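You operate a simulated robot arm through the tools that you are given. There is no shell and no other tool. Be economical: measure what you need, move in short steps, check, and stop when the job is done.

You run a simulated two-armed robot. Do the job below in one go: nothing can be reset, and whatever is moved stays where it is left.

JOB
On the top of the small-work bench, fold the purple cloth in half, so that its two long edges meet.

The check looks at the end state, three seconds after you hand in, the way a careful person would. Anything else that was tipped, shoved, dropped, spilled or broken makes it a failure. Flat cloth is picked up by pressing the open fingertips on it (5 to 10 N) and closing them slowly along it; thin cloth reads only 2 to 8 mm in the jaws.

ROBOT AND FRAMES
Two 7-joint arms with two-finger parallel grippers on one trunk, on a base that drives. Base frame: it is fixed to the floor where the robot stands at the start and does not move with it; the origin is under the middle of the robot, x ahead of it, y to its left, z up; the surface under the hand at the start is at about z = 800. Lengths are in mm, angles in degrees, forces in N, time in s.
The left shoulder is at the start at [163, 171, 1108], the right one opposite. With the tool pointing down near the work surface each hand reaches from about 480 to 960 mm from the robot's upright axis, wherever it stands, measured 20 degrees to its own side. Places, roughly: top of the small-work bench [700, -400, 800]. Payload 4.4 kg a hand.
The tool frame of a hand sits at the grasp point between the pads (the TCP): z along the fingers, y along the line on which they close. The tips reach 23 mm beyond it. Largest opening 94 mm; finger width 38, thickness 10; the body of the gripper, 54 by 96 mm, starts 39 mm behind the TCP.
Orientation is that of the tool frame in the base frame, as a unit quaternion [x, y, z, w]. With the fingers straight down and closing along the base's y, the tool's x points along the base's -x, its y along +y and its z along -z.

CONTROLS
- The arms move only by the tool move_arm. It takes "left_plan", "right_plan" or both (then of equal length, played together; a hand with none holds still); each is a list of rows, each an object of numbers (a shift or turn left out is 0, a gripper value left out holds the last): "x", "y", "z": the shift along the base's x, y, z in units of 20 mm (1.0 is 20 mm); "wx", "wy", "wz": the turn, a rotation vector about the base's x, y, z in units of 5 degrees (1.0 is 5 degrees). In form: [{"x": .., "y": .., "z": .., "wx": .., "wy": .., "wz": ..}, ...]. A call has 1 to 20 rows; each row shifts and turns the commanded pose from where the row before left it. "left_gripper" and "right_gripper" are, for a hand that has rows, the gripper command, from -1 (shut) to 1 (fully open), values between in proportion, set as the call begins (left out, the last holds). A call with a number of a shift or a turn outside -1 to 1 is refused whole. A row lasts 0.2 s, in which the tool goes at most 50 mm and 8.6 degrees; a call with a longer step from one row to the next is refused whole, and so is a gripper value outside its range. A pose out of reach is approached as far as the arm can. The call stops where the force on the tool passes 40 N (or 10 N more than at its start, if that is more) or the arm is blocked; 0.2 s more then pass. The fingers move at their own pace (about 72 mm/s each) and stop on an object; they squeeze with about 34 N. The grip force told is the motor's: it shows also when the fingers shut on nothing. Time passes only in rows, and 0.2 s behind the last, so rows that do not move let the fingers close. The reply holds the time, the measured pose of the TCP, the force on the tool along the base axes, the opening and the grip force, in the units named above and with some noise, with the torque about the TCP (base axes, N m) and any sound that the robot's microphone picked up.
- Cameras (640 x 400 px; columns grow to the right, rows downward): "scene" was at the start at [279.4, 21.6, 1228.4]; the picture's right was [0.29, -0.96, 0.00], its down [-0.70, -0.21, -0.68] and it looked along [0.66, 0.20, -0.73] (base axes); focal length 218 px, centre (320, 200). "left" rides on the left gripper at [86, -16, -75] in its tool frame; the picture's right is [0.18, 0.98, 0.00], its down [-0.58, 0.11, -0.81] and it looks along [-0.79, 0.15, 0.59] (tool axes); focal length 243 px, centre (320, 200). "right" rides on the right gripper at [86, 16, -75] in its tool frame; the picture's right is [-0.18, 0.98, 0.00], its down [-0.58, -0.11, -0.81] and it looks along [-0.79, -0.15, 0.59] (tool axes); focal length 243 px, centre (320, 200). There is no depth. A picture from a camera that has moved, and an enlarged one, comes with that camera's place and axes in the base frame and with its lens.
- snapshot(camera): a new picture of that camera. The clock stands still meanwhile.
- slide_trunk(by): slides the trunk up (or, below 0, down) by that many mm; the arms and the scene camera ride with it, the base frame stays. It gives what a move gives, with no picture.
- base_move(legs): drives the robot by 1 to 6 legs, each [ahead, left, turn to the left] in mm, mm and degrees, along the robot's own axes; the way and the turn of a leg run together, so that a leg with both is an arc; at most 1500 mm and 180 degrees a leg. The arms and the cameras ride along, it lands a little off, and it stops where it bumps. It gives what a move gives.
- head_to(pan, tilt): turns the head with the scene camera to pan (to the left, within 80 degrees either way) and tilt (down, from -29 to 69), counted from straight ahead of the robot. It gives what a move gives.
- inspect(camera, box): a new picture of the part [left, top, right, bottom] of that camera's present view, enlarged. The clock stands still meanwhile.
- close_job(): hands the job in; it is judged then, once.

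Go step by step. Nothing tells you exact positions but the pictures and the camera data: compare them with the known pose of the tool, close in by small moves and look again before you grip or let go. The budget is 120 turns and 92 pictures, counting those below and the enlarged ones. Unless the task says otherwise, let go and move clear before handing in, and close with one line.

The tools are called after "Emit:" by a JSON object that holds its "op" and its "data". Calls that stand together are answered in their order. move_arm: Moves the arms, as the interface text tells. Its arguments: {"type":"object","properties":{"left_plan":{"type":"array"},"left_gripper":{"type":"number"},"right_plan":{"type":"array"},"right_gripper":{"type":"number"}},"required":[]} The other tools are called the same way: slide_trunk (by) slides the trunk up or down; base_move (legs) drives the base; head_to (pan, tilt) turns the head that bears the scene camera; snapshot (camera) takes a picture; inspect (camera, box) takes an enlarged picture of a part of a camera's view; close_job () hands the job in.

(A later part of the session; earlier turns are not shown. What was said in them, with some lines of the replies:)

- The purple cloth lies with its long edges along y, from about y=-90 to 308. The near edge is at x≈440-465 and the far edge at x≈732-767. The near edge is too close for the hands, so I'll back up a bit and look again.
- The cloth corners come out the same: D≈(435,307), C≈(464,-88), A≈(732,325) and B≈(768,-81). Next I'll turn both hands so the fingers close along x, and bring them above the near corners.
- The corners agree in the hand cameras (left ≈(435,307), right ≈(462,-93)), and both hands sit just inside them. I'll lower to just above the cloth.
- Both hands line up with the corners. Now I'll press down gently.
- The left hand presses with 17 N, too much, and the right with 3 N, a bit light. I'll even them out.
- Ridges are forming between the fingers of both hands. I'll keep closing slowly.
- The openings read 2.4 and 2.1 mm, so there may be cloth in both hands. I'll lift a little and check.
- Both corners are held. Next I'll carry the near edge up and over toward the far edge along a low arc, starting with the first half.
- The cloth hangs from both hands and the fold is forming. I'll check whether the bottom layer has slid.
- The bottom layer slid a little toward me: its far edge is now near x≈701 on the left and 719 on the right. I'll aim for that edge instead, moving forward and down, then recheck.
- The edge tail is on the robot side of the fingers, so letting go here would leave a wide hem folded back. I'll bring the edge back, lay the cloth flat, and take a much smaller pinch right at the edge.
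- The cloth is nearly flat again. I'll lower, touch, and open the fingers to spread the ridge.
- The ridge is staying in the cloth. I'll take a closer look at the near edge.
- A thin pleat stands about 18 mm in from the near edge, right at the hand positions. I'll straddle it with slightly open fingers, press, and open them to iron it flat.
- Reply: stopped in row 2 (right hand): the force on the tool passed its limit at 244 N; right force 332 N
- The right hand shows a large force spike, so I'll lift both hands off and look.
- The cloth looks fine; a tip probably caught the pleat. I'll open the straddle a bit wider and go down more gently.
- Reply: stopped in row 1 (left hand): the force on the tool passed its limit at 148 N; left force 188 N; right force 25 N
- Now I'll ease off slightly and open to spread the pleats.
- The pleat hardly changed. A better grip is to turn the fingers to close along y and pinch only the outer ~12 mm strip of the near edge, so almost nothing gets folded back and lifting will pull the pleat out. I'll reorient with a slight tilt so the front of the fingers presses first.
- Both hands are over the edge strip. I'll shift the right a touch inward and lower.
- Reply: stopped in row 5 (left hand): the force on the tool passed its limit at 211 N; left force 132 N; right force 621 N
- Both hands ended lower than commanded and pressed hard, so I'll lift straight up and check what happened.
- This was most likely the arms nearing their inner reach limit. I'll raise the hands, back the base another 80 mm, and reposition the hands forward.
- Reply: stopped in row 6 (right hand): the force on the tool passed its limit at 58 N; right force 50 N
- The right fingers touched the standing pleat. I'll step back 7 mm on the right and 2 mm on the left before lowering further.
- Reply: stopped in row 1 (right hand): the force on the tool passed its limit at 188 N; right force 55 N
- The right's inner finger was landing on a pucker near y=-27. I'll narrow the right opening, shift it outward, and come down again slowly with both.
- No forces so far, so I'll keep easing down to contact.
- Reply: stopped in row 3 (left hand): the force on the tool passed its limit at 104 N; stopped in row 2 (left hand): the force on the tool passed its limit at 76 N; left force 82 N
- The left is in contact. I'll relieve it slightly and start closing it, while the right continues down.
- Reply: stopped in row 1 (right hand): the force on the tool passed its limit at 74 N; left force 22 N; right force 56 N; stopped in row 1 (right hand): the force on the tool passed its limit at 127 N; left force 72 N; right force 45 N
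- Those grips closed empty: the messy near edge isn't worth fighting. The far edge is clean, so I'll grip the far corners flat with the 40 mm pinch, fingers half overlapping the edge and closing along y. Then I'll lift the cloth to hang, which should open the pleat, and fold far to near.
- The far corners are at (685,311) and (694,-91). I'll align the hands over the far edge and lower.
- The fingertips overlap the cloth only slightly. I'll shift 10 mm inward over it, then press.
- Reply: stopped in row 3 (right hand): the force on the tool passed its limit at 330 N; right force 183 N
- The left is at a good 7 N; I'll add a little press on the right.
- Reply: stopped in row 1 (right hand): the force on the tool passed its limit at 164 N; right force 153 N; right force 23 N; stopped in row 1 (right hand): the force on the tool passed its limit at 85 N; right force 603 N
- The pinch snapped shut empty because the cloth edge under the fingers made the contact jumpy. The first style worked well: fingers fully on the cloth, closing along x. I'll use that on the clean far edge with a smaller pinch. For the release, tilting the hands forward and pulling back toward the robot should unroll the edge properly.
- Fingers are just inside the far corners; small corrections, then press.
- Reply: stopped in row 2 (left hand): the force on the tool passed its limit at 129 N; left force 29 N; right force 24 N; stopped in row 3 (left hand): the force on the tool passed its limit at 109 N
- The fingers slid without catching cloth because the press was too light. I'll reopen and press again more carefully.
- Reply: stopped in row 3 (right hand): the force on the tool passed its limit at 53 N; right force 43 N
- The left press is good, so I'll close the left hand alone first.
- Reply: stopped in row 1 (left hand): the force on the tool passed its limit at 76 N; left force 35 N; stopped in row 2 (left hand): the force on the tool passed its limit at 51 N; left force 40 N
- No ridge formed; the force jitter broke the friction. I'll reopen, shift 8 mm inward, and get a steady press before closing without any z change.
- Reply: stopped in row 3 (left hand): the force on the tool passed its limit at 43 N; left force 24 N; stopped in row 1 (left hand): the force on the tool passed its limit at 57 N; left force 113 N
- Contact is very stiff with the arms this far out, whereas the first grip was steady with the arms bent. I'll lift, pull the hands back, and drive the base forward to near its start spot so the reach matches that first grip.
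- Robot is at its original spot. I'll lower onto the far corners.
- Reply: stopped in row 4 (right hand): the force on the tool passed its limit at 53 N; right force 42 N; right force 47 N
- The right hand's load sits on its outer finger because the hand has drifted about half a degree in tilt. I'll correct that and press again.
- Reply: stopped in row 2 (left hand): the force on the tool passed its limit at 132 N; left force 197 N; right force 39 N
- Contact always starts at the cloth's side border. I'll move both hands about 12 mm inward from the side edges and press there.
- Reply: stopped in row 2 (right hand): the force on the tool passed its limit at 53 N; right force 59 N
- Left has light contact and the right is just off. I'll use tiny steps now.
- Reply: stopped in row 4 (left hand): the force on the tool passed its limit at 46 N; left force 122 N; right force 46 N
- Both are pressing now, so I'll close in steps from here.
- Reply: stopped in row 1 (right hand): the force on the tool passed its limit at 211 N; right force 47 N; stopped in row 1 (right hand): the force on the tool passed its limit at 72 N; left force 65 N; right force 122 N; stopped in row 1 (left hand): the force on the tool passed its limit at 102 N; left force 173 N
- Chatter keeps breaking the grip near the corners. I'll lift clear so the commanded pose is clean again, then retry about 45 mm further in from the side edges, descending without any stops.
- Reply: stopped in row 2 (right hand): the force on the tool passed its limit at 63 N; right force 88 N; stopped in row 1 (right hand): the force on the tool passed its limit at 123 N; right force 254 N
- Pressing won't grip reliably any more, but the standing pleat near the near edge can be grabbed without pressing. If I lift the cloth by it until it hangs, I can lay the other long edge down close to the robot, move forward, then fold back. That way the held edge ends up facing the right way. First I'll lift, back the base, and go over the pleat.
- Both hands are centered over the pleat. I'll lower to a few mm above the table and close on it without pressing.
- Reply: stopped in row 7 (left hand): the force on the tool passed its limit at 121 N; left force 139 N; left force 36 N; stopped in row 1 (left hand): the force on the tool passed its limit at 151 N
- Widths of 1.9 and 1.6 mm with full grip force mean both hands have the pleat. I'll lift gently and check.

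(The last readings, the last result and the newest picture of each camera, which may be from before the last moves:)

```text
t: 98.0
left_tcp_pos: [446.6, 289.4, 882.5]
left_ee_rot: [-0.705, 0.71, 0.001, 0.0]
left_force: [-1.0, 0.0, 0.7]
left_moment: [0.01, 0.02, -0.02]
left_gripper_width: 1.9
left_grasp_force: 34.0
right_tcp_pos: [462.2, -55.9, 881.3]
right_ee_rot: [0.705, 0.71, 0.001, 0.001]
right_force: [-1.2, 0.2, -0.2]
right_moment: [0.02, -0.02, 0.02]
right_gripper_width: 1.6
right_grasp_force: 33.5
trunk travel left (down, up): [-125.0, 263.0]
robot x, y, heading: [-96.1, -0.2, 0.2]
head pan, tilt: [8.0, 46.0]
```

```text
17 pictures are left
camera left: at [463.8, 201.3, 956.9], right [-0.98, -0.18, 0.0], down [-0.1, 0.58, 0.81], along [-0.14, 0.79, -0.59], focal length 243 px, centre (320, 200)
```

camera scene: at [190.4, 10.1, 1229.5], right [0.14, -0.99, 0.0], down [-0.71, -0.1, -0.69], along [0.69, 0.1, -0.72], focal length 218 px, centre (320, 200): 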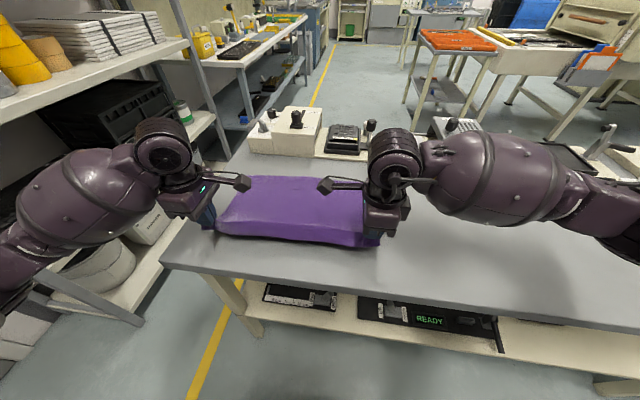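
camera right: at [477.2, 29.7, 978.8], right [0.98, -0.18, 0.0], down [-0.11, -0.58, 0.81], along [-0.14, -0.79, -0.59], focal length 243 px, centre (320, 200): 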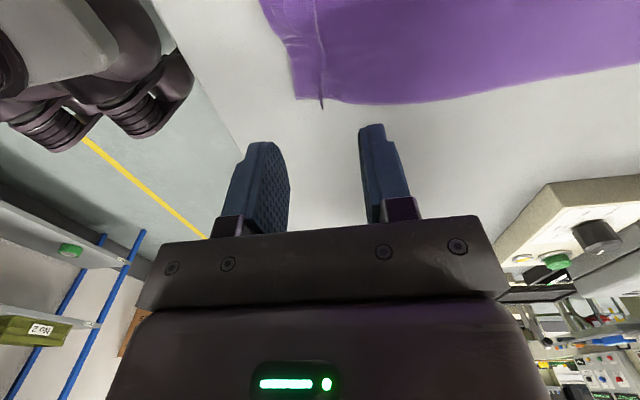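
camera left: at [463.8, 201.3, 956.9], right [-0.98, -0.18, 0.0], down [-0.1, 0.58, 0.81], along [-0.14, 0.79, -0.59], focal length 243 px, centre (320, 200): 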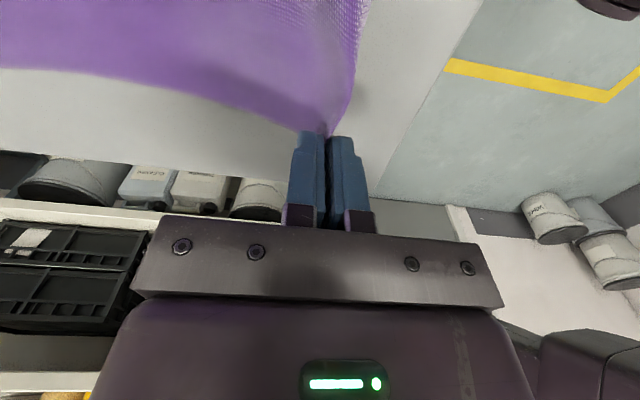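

Both corners are held again, and the pleat opened up along the middle. Now I'll lift until the cloth hangs clear.

Emit:
{"op": "move_arm", "data": {"left_plan": [{"z": 0.7, "x": 0.1}, {"z": 0.7, "x": 0.1}, {"z": 0.7, "x": 0.1}, {"z": 0.7, "x": 0.1}, {"z": 0.7, "x": 0.1}, {"z": 0.7, "x": 0.1}, {"z": 0.7, "x": 0.1}, {"z": 0.7, "x": 0.1}, {"z": 0.7, "x": 0.1}, {"z": 0.7, "x": 0.1}, {"z": 0.7, "x": 0.1}, {"z": 0.7, "x": 0.1}, {"z": 0.7}, {"z": 0.7}, {"z": 0.7}, {"z": 0.7}, {"z": 0.5}, {"z": 0.3}, {}, {}], "right_plan": [{"z": 0.7, "x": 0.1}, {"z": 0.7, "x": 0.1}, {"z": 0.7, "x": 0.1}, {"z": 0.7, "x": 0.1}, {"z": 0.7, "x": 0.1}, {"z": 0.7, "x": 0.1}, {"z": 0.7, "x": 0.1}, {"z": 0.7, "x": 0.1}, {"z": 0.7, "x": 0.1}, {"z": 0.7, "x": 0.1}, {"z": 0.7, "x": 0.1}, {"z": 0.7, "x": 0.1}, {"z": 0.7}, {"z": 0.7}, {"z": 0.7}, {"z": 0.7}, {"z": 0.5}, {"z": 0.3}, {}, {}]}}

Emit:
{"op": "snapshot", "data": {"camera": "scene"}}

```text
t: 102.2
left_tcp_pos: [469.7, 288.9, 1120.4]
left_ee_rot: [-0.705, 0.709, 0.0, 0.0]
left_force: [0.0, -0.6, -0.7]
left_moment: [-0.05, 0.01, 0.04]
left_gripper_width: 2.2
left_grasp_force: 33.8
right_tcp_pos: [486.3, -54.9, 1121.9]
right_ee_rot: [0.705, 0.71, 0.001, 0.0]
right_force: [0.0, -0.5, 0.2]
right_moment: [0.01, 0.03, 0.0]
right_gripper_width: 1.8
right_grasp_force: 33.7
trunk travel left (down, up): [-125.0, 263.0]
robot x, y, heading: [-92.4, -4.1, 0.1]
head pan, tilt: [8.0, 46.0]
```

```text
16 pictures are left
camera scene: at [190.2, 10.1, 1229.6], right [0.14, -0.99, 0.0], down [-0.71, -0.1, -0.69], along [0.69, 0.1, -0.72], focal length 218 px, centre (320, 200)
```

scene: 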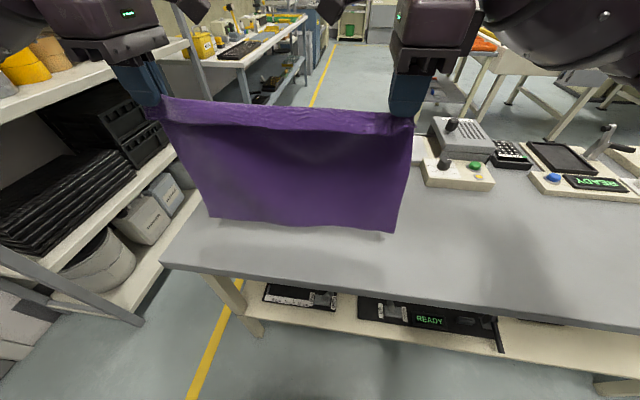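

The cloth hangs clean and flat, with its lower edge about 43 mm above the table. Next I'll lower it while drifting forward so the lower edge lies down pointing toward the robot.

Emit:
{"op": "move_arm", "data": {"left_plan": [{"z": -0.5}, {"z": -0.5}, {"z": -0.5}, {"z": -0.4}, {"x": 0.4, "z": -0.3}, {"x": 0.4, "z": -0.3}, {"x": 0.4, "z": -0.3}, {"x": 0.45, "z": -0.6}, {"x": 0.45, "z": -0.6}, {"x": 0.45, "z": -0.6}, {"x": 0.45, "z": -0.6}, {"x": 0.45, "z": -0.6}, {"x": 0.45, "z": -0.6}, {"x": 0.45, "z": -0.6}, {"x": 0.4, "z": -0.5}, {"x": 0.4, "z": -0.4}, {}, {}], "right_plan": [{"z": -0.5}, {"z": -0.5}, {"z": -0.5}, {"z": -0.4}, {"x": 0.4, "z": -0.3}, {"x": 0.4, "z": -0.3}, {"x": 0.4, "z": -0.3}, {"x": 0.45, "z": -0.6}, {"x": 0.45, "z": -0.6}, {"x": 0.45, "z": -0.6}, {"x": 0.45, "z": -0.6}, {"x": 0.45, "z": -0.6}, {"x": 0.45, "z": -0.6}, {"x": 0.45, "z": -0.6}, {"x": 0.4, "z": -0.5}, {"x": 0.4, "z": -0.4}, {}, {}]}}

Emit:
{"op": "snapshot", "data": {"camera": "scene"}}

```text
t: 106.0
left_tcp_pos: [574.5, 289.6, 963.0]
left_ee_rot: [-0.706, 0.709, 0.0, -0.001]
left_force: [-0.5, -0.9, -0.5]
left_moment: [-0.04, 0.03, -0.04]
left_gripper_width: 2.0
left_grasp_force: 34.2
right_tcp_pos: [589.3, -55.2, 964.5]
right_ee_rot: [0.705, 0.709, 0.001, 0.001]
right_force: [0.3, 0.0, -0.2]
right_moment: [0.01, -0.01, 0.03]
right_gripper_width: 1.8
right_grasp_force: 34.4
trunk travel left (down, up): [-125.0, 263.0]
robot x, y, heading: [-95.0, 0.4, 0.2]
head pan, tilt: [8.0, 46.0]
```

```text
15 pictures are left
camera scene: at [190.4, 10.1, 1229.5], right [0.14, -0.99, 0.0], down [-0.71, -0.1, -0.69], along [0.69, 0.1, -0.72], focal length 218 px, centre (320, 200)
```

scene: 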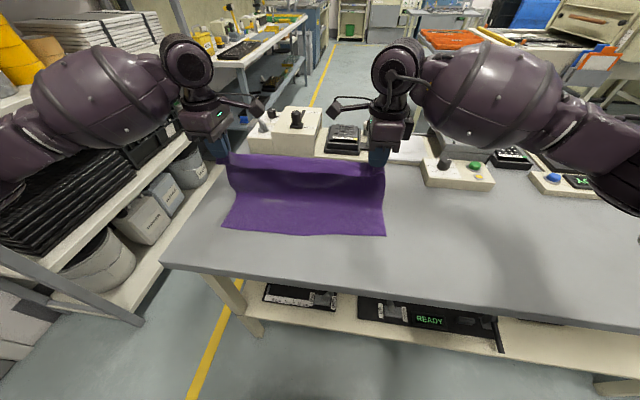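

The lower edge landed neatly at x≈478 (left) and 507 (right), facing the robot. Now a little further forward, then the folding return toward that edge, shifted sideways to line up the ends.

Emit:
{"op": "move_arm", "data": {"left_plan": [{"x": 0.5, "z": -0.3}, {"x": 0.5, "z": -0.3}, {"x": 0.5, "z": -0.3}, {"x": 0.5, "z": -0.3}, {"x": 0.4, "z": -0.3}, {"x": 0.1, "z": -0.3, "y": -0.06}, {"x": -0.3, "z": -0.3, "y": -0.06}, {"x": -0.5, "z": -0.3, "y": -0.06}, {"x": -0.5, "z": -0.3, "y": -0.06}, {"x": -0.5, "z": -0.3, "y": -0.06}, {"x": -0.5, "z": -0.3, "y": -0.06}, {"x": -0.5, "z": -0.3, "y": -0.06}, {"x": -0.5, "z": -0.3, "y": -0.06}, {"x": -0.5, "z": -0.3, "y": -0.06}, {"x": -0.5, "z": -0.3, "y": -0.06}, {}], "right_plan": [{"x": 0.5, "z": -0.3}, {"x": 0.5, "z": -0.3}, {"x": 0.5, "z": -0.3}, {"x": 0.5, "z": -0.3}, {"x": 0.4, "z": -0.3}, {"x": 0.1, "z": -0.3, "y": -0.1}, {"x": -0.2, "z": -0.3, "y": -0.1}, {"x": -0.4, "z": -0.3, "y": -0.1}, {"x": -0.45, "z": -0.3, "y": -0.1}, {"x": -0.45, "z": -0.3, "y": -0.1}, {"x": -0.45, "z": -0.3, "y": -0.1}, {"x": -0.45, "z": -0.3, "y": -0.1}, {"x": -0.45, "z": -0.3, "y": -0.1}, {"x": -0.45, "z": -0.3, "y": -0.1}, {"x": -0.45, "z": -0.3, "y": -0.1}, {}]}}

Emit:
{"op": "inspect", "data": {"camera": "scene", "box": [190, 120, 420, 260]}}

```text
t: 109.3
left_tcp_pos: [537.2, 276.9, 874.6]
left_ee_rot: [-0.705, 0.709, 0.0, 0.0]
left_force: [0.9, -1.9, -1.1]
left_moment: [-0.02, 0.0, 0.03]
left_gripper_width: 1.9
left_grasp_force: 33.7
right_tcp_pos: [564.7, -75.3, 872.5]
right_ee_rot: [0.705, 0.709, 0.001, 0.001]
right_force: [0.1, 2.5, 0.4]
right_moment: [0.06, -0.03, 0.0]
right_gripper_width: 1.8
right_grasp_force: 33.9
trunk travel left (down, up): [-125.0, 263.0]
robot x, y, heading: [-93.1, -4.3, 0.1]
head pan, tilt: [8.0, 46.0]
```

```text
2.78 times, centred on (305, 190) of scene
camera zoom: at [190.2, 10.1, 1229.6], right [0.14, -0.99, 0.0], down [-0.71, -0.1, -0.69], along [0.69, 0.1, -0.72], focal length 608 px, centre (362, 228)
```

zoom: 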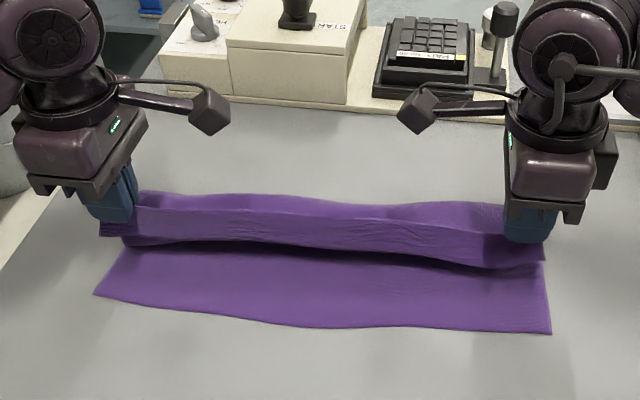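

This is just what I wanted: the held edge's tail faces the robot, above the lower edge. I'll overshoot slightly toward the robot, then lower while moving forward so the tail trails flat onto the lower edge.

Emit:
{"op": "move_arm", "data": {"left_plan": [{"x": -0.4}, {"x": -0.4}, {"x": -0.4}, {"x": -0.4}, {}, {"x": 0.1, "z": -0.3}, {"x": 0.15, "z": -0.3}, {"x": 0.15, "z": -0.3}, {"x": 0.15, "z": -0.3}, {"x": 0.15, "z": -0.3}, {"x": 0.15, "z": -0.2}, {"x": 0.15, "z": -0.2}, {}], "right_plan": [{"x": -0.5}, {"x": -0.5}, {"x": -0.6}, {"x": -0.6}, {}, {"x": 0.1, "z": -0.3}, {"x": 0.15, "z": -0.3}, {"x": 0.15, "z": -0.3}, {"x": 0.15, "z": -0.3}, {"x": 0.15, "z": -0.3}, {"x": 0.15, "z": -0.2}, {"x": 0.15, "z": -0.1}, {}]}}

Emit:
{"op": "inspect", "data": {"camera": "scene", "box": [190, 120, 420, 260]}}

Emit:
{"op": "snapshot", "data": {"camera": "right"}}

```text
t: 112.2
left_tcp_pos: [525.4, 277.4, 835.6]
left_ee_rot: [-0.705, 0.709, 0.0, 0.0]
left_force: [-0.8, -3.0, 0.4]
left_moment: [-0.11, 0.01, 0.03]
left_gripper_width: 2.2
left_grasp_force: 34.1
right_tcp_pos: [540.4, -75.2, 836.9]
right_ee_rot: [0.705, 0.709, 0.001, 0.001]
right_force: [0.2, 2.7, 1.1]
right_moment: [0.06, -0.01, -0.03]
right_gripper_width: 1.7
right_grasp_force: 33.9
trunk travel left (down, up): [-125.0, 263.0]
robot x, y, heading: [-95.3, -0.9, -0.0]
head pan, tilt: [8.0, 46.0]
```

```text
2.78 times, centred on (305, 190) of scene
camera zoom: at [190.0, 10.0, 1229.7], right [0.14, -0.99, 0.0], down [-0.71, -0.1, -0.69], along [0.69, 0.1, -0.72], focal length 608 px, centre (362, 228)
```

zoom: 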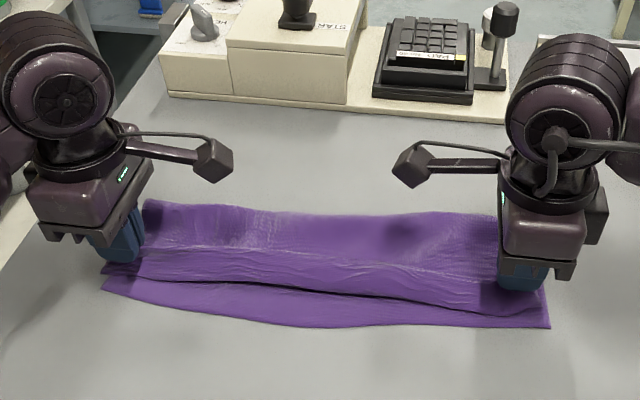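

```text
12 pictures are left
camera right: at [554.6, 10.0, 912.2], right [0.98, -0.18, 0.0], down [-0.11, -0.58, 0.81], along [-0.14, -0.79, -0.59], focal length 243 px, centre (320, 200)
```

right: 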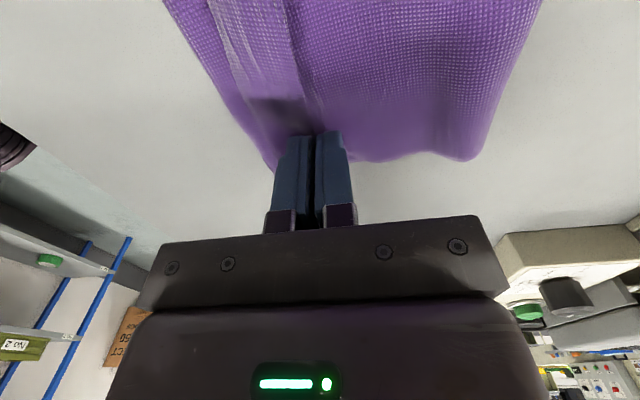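

Nearly there: the upper edge is about 20 mm short of the lower one. I'll raise, shift 30 mm toward the robot, and come down again with the same trailing motion.

Emit:
{"op": "move_arm", "data": {"left_plan": [{"z": 0.5}, {"z": 0.5}, {"z": 0.5}, {"x": -0.5, "z": 0.1}, {"x": -0.5}, {"x": -0.5}, {"x": -0.2}, {}, {"x": 0.1, "z": -0.3}, {"x": 0.1, "z": -0.3}, {"x": 0.1, "z": -0.3}, {"x": 0.1, "z": -0.3}, {"x": 0.1, "z": -0.3}, {"x": 0.1, "z": -0.3}, {"x": 0.05, "z": -0.1}, {}], "right_plan": [{"z": 0.5}, {"z": 0.5}, {"z": 0.5}, {"x": -0.5, "z": 0.1}, {"x": -0.5}, {"x": -0.5}, {"x": -0.2}, {}, {"x": 0.1, "z": -0.3}, {"x": 0.1, "z": -0.3}, {"x": 0.1, "z": -0.3}, {"x": 0.1, "z": -0.3}, {"x": 0.1, "z": -0.3}, {"x": 0.1, "z": -0.3}, {"x": 0.05, "z": -0.15}, {}]}}

Emit:
{"op": "inspect", "data": {"camera": "scene", "box": [190, 120, 420, 260]}}

```text
t: 115.5
left_tcp_pos: [504.3, 277.2, 830.2]
left_ee_rot: [-0.706, 0.709, 0.0, -0.001]
left_force: [-0.5, -2.7, 4.3]
left_moment: [-0.04, 0.06, -0.03]
left_gripper_width: 2.1
left_grasp_force: 34.1
right_tcp_pos: [518.9, -75.8, 830.8]
right_ee_rot: [0.705, 0.709, 0.001, 0.002]
right_force: [-0.2, 1.9, 0.7]
right_moment: [0.02, -0.01, 0.03]
right_gripper_width: 2.0
right_grasp_force: 34.2
trunk travel left (down, up): [-125.0, 263.0]
robot x, y, heading: [-91.6, -6.2, 0.0]
head pan, tilt: [8.0, 46.0]
```

```text
2.78 times, centred on (305, 190) of scene
camera zoom: at [189.7, 9.9, 1229.8], right [0.14, -0.99, 0.0], down [-0.71, -0.1, -0.69], along [0.69, 0.1, -0.72], focal length 608 px, centre (362, 228)
```

zoom: 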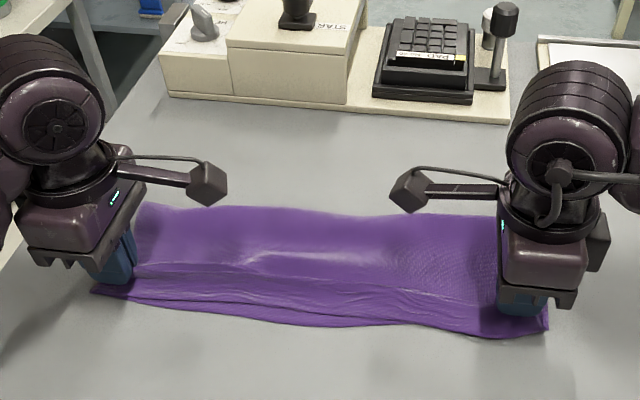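

The corners now coincide, with only a slight bow in the middle. I'll open gently and raise straight up.

Emit:
{"op": "move_arm", "data": {"left_plan": [{}, {}, {}], "right_plan": [{}, {}, {}], "left_gripper": -0.5, "right_gripper": -0.5}}

Emit:
{"op": "move_arm", "data": {"left_plan": [{"z": 0.4}, {"z": 0.6}, {"z": 1}, {"z": 1}, {"z": 1}, {"z": 1}, {"z": 1}, {"z": 1}, {}], "right_plan": [{"z": 0.4}, {"z": 0.6}, {"z": 1}, {"z": 1}, {"z": 1}, {"z": 1}, {"z": 1}, {"z": 1}, {}]}}

Emit:
{"op": "inspect", "data": {"camera": "scene", "box": [190, 120, 420, 260]}}

Emit:
{"op": "snapshot", "data": {"camera": "left"}}

Emit:
{"op": "snapshot", "data": {"camera": "right"}}

```text
t: 116.3
left_tcp_pos: [504.3, 276.4, 830.6]
left_ee_rot: [-0.705, 0.709, -0.001, 0.0]
left_force: [-0.2, 0.3, -0.2]
left_moment: [0.0, -0.01, -0.01]
left_gripper_width: 23.7
left_grasp_force: 0.2
right_tcp_pos: [519.6, -76.3, 829.1]
right_ee_rot: [0.704, 0.71, 0.002, 0.001]
right_force: [0.6, 0.1, 0.0]
right_moment: [-0.03, 0.01, -0.02]
right_gripper_width: 23.5
right_grasp_force: 0.0
trunk travel left (down, up): [-125.0, 263.0]
robot x, y, heading: [-93.4, -2.5, 0.1]
head pan, tilt: [8.0, 46.0]
```

```text
t: 118.3
left_tcp_pos: [504.6, 277.7, 969.0]
left_ee_rot: [-0.705, 0.709, 0.0, 0.0]
left_force: [-0.7, -0.4, -0.3]
left_moment: [0.01, 0.01, -0.02]
left_gripper_width: 23.4
left_grasp_force: 0.0
right_tcp_pos: [518.8, -75.7, 970.4]
right_ee_rot: [0.704, 0.71, 0.002, 0.001]
right_force: [0.1, 0.4, 0.3]
right_moment: [0.04, 0.01, 0.01]
right_gripper_width: 23.4
right_grasp_force: 0.1
trunk travel left (down, up): [-125.0, 263.0]
robot x, y, heading: [-92.1, 1.3, -0.1]
head pan, tilt: [8.0, 46.0]
```

```text
2.78 times, centred on (305, 190) of scene
camera zoom: at [190.8, 10.1, 1229.3], right [0.14, -0.99, 0.0], down [-0.71, -0.1, -0.69], along [0.69, 0.1, -0.72], focal length 608 px, centre (362, 228)
```

zoom: 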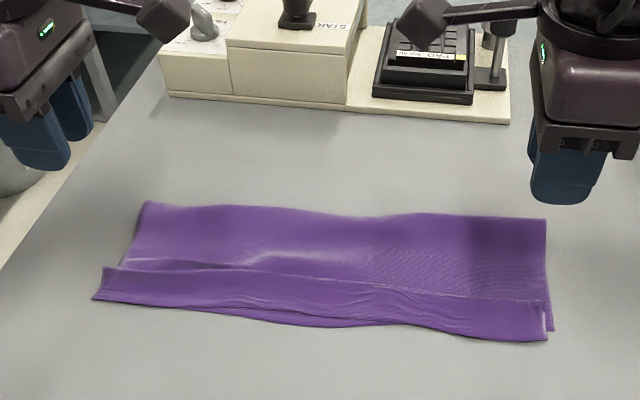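

```text
9 pictures are left
camera left: at [522.4, 189.6, 1044.7], right [-0.98, -0.18, 0.0], down [-0.1, 0.58, 0.81], along [-0.14, 0.79, -0.59], focal length 243 px, centre (320, 200)
```

left: 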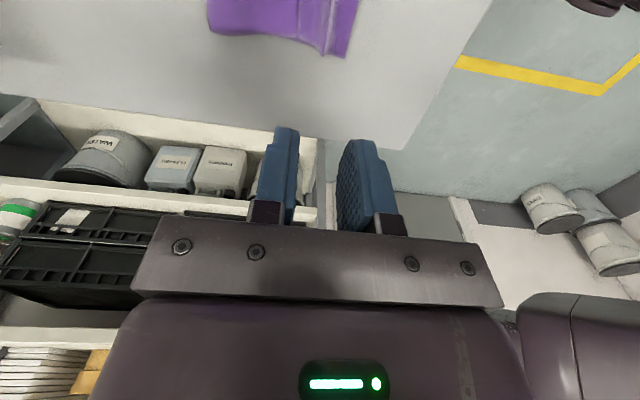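

```text
8 pictures are left
camera right: at [534.1, 9.8, 1044.4], right [0.98, -0.18, 0.0], down [-0.11, -0.58, 0.81], along [-0.14, -0.79, -0.59], focal length 243 px, centre (320, 200)
```

right: 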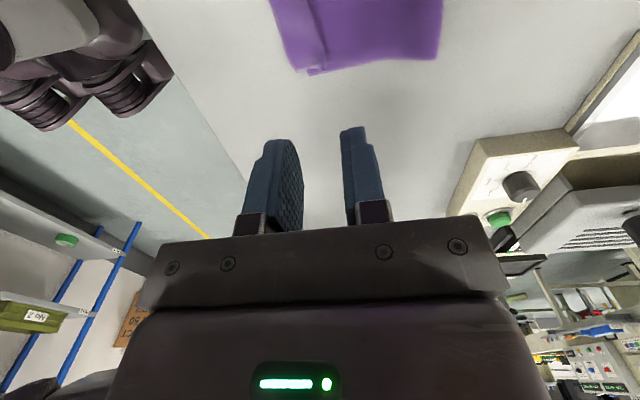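

The cloth is folded in half. I'll take one closer look at the meeting edges.

Emit:
{"op": "inspect", "data": {"camera": "scene", "box": [215, 185, 395, 250]}}

```text
3.56 times, centred on (305, 218) of scene
camera zoom: at [190.8, 10.1, 1229.3], right [0.14, -0.99, 0.0], down [-0.71, -0.1, -0.69], along [0.69, 0.1, -0.72], focal length 776 px, centre (373, 138)
```

zoom: 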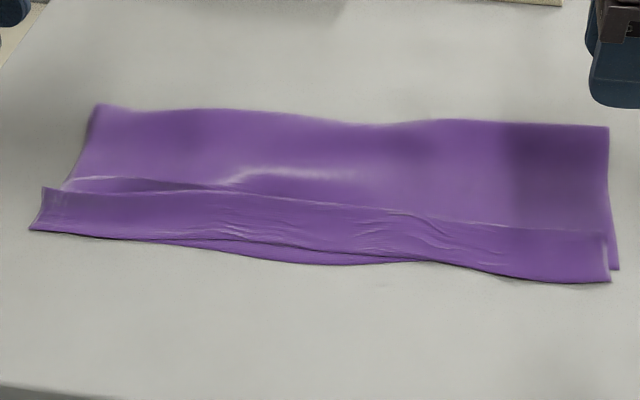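

The long edges meet to within about a centimetre along their length, the hands are clear, and nothing else was disturbed. I'm handing it in.

Emit:
{"op": "close_job", "data": {}}

```text
The job is handed in.
```

The purple cloth is folded in half on the small-work bench. Its two long edges meet to within about 1 cm, and a low crease is left in the top layer near those edges. The hands are clear and I saw nothing else moved.
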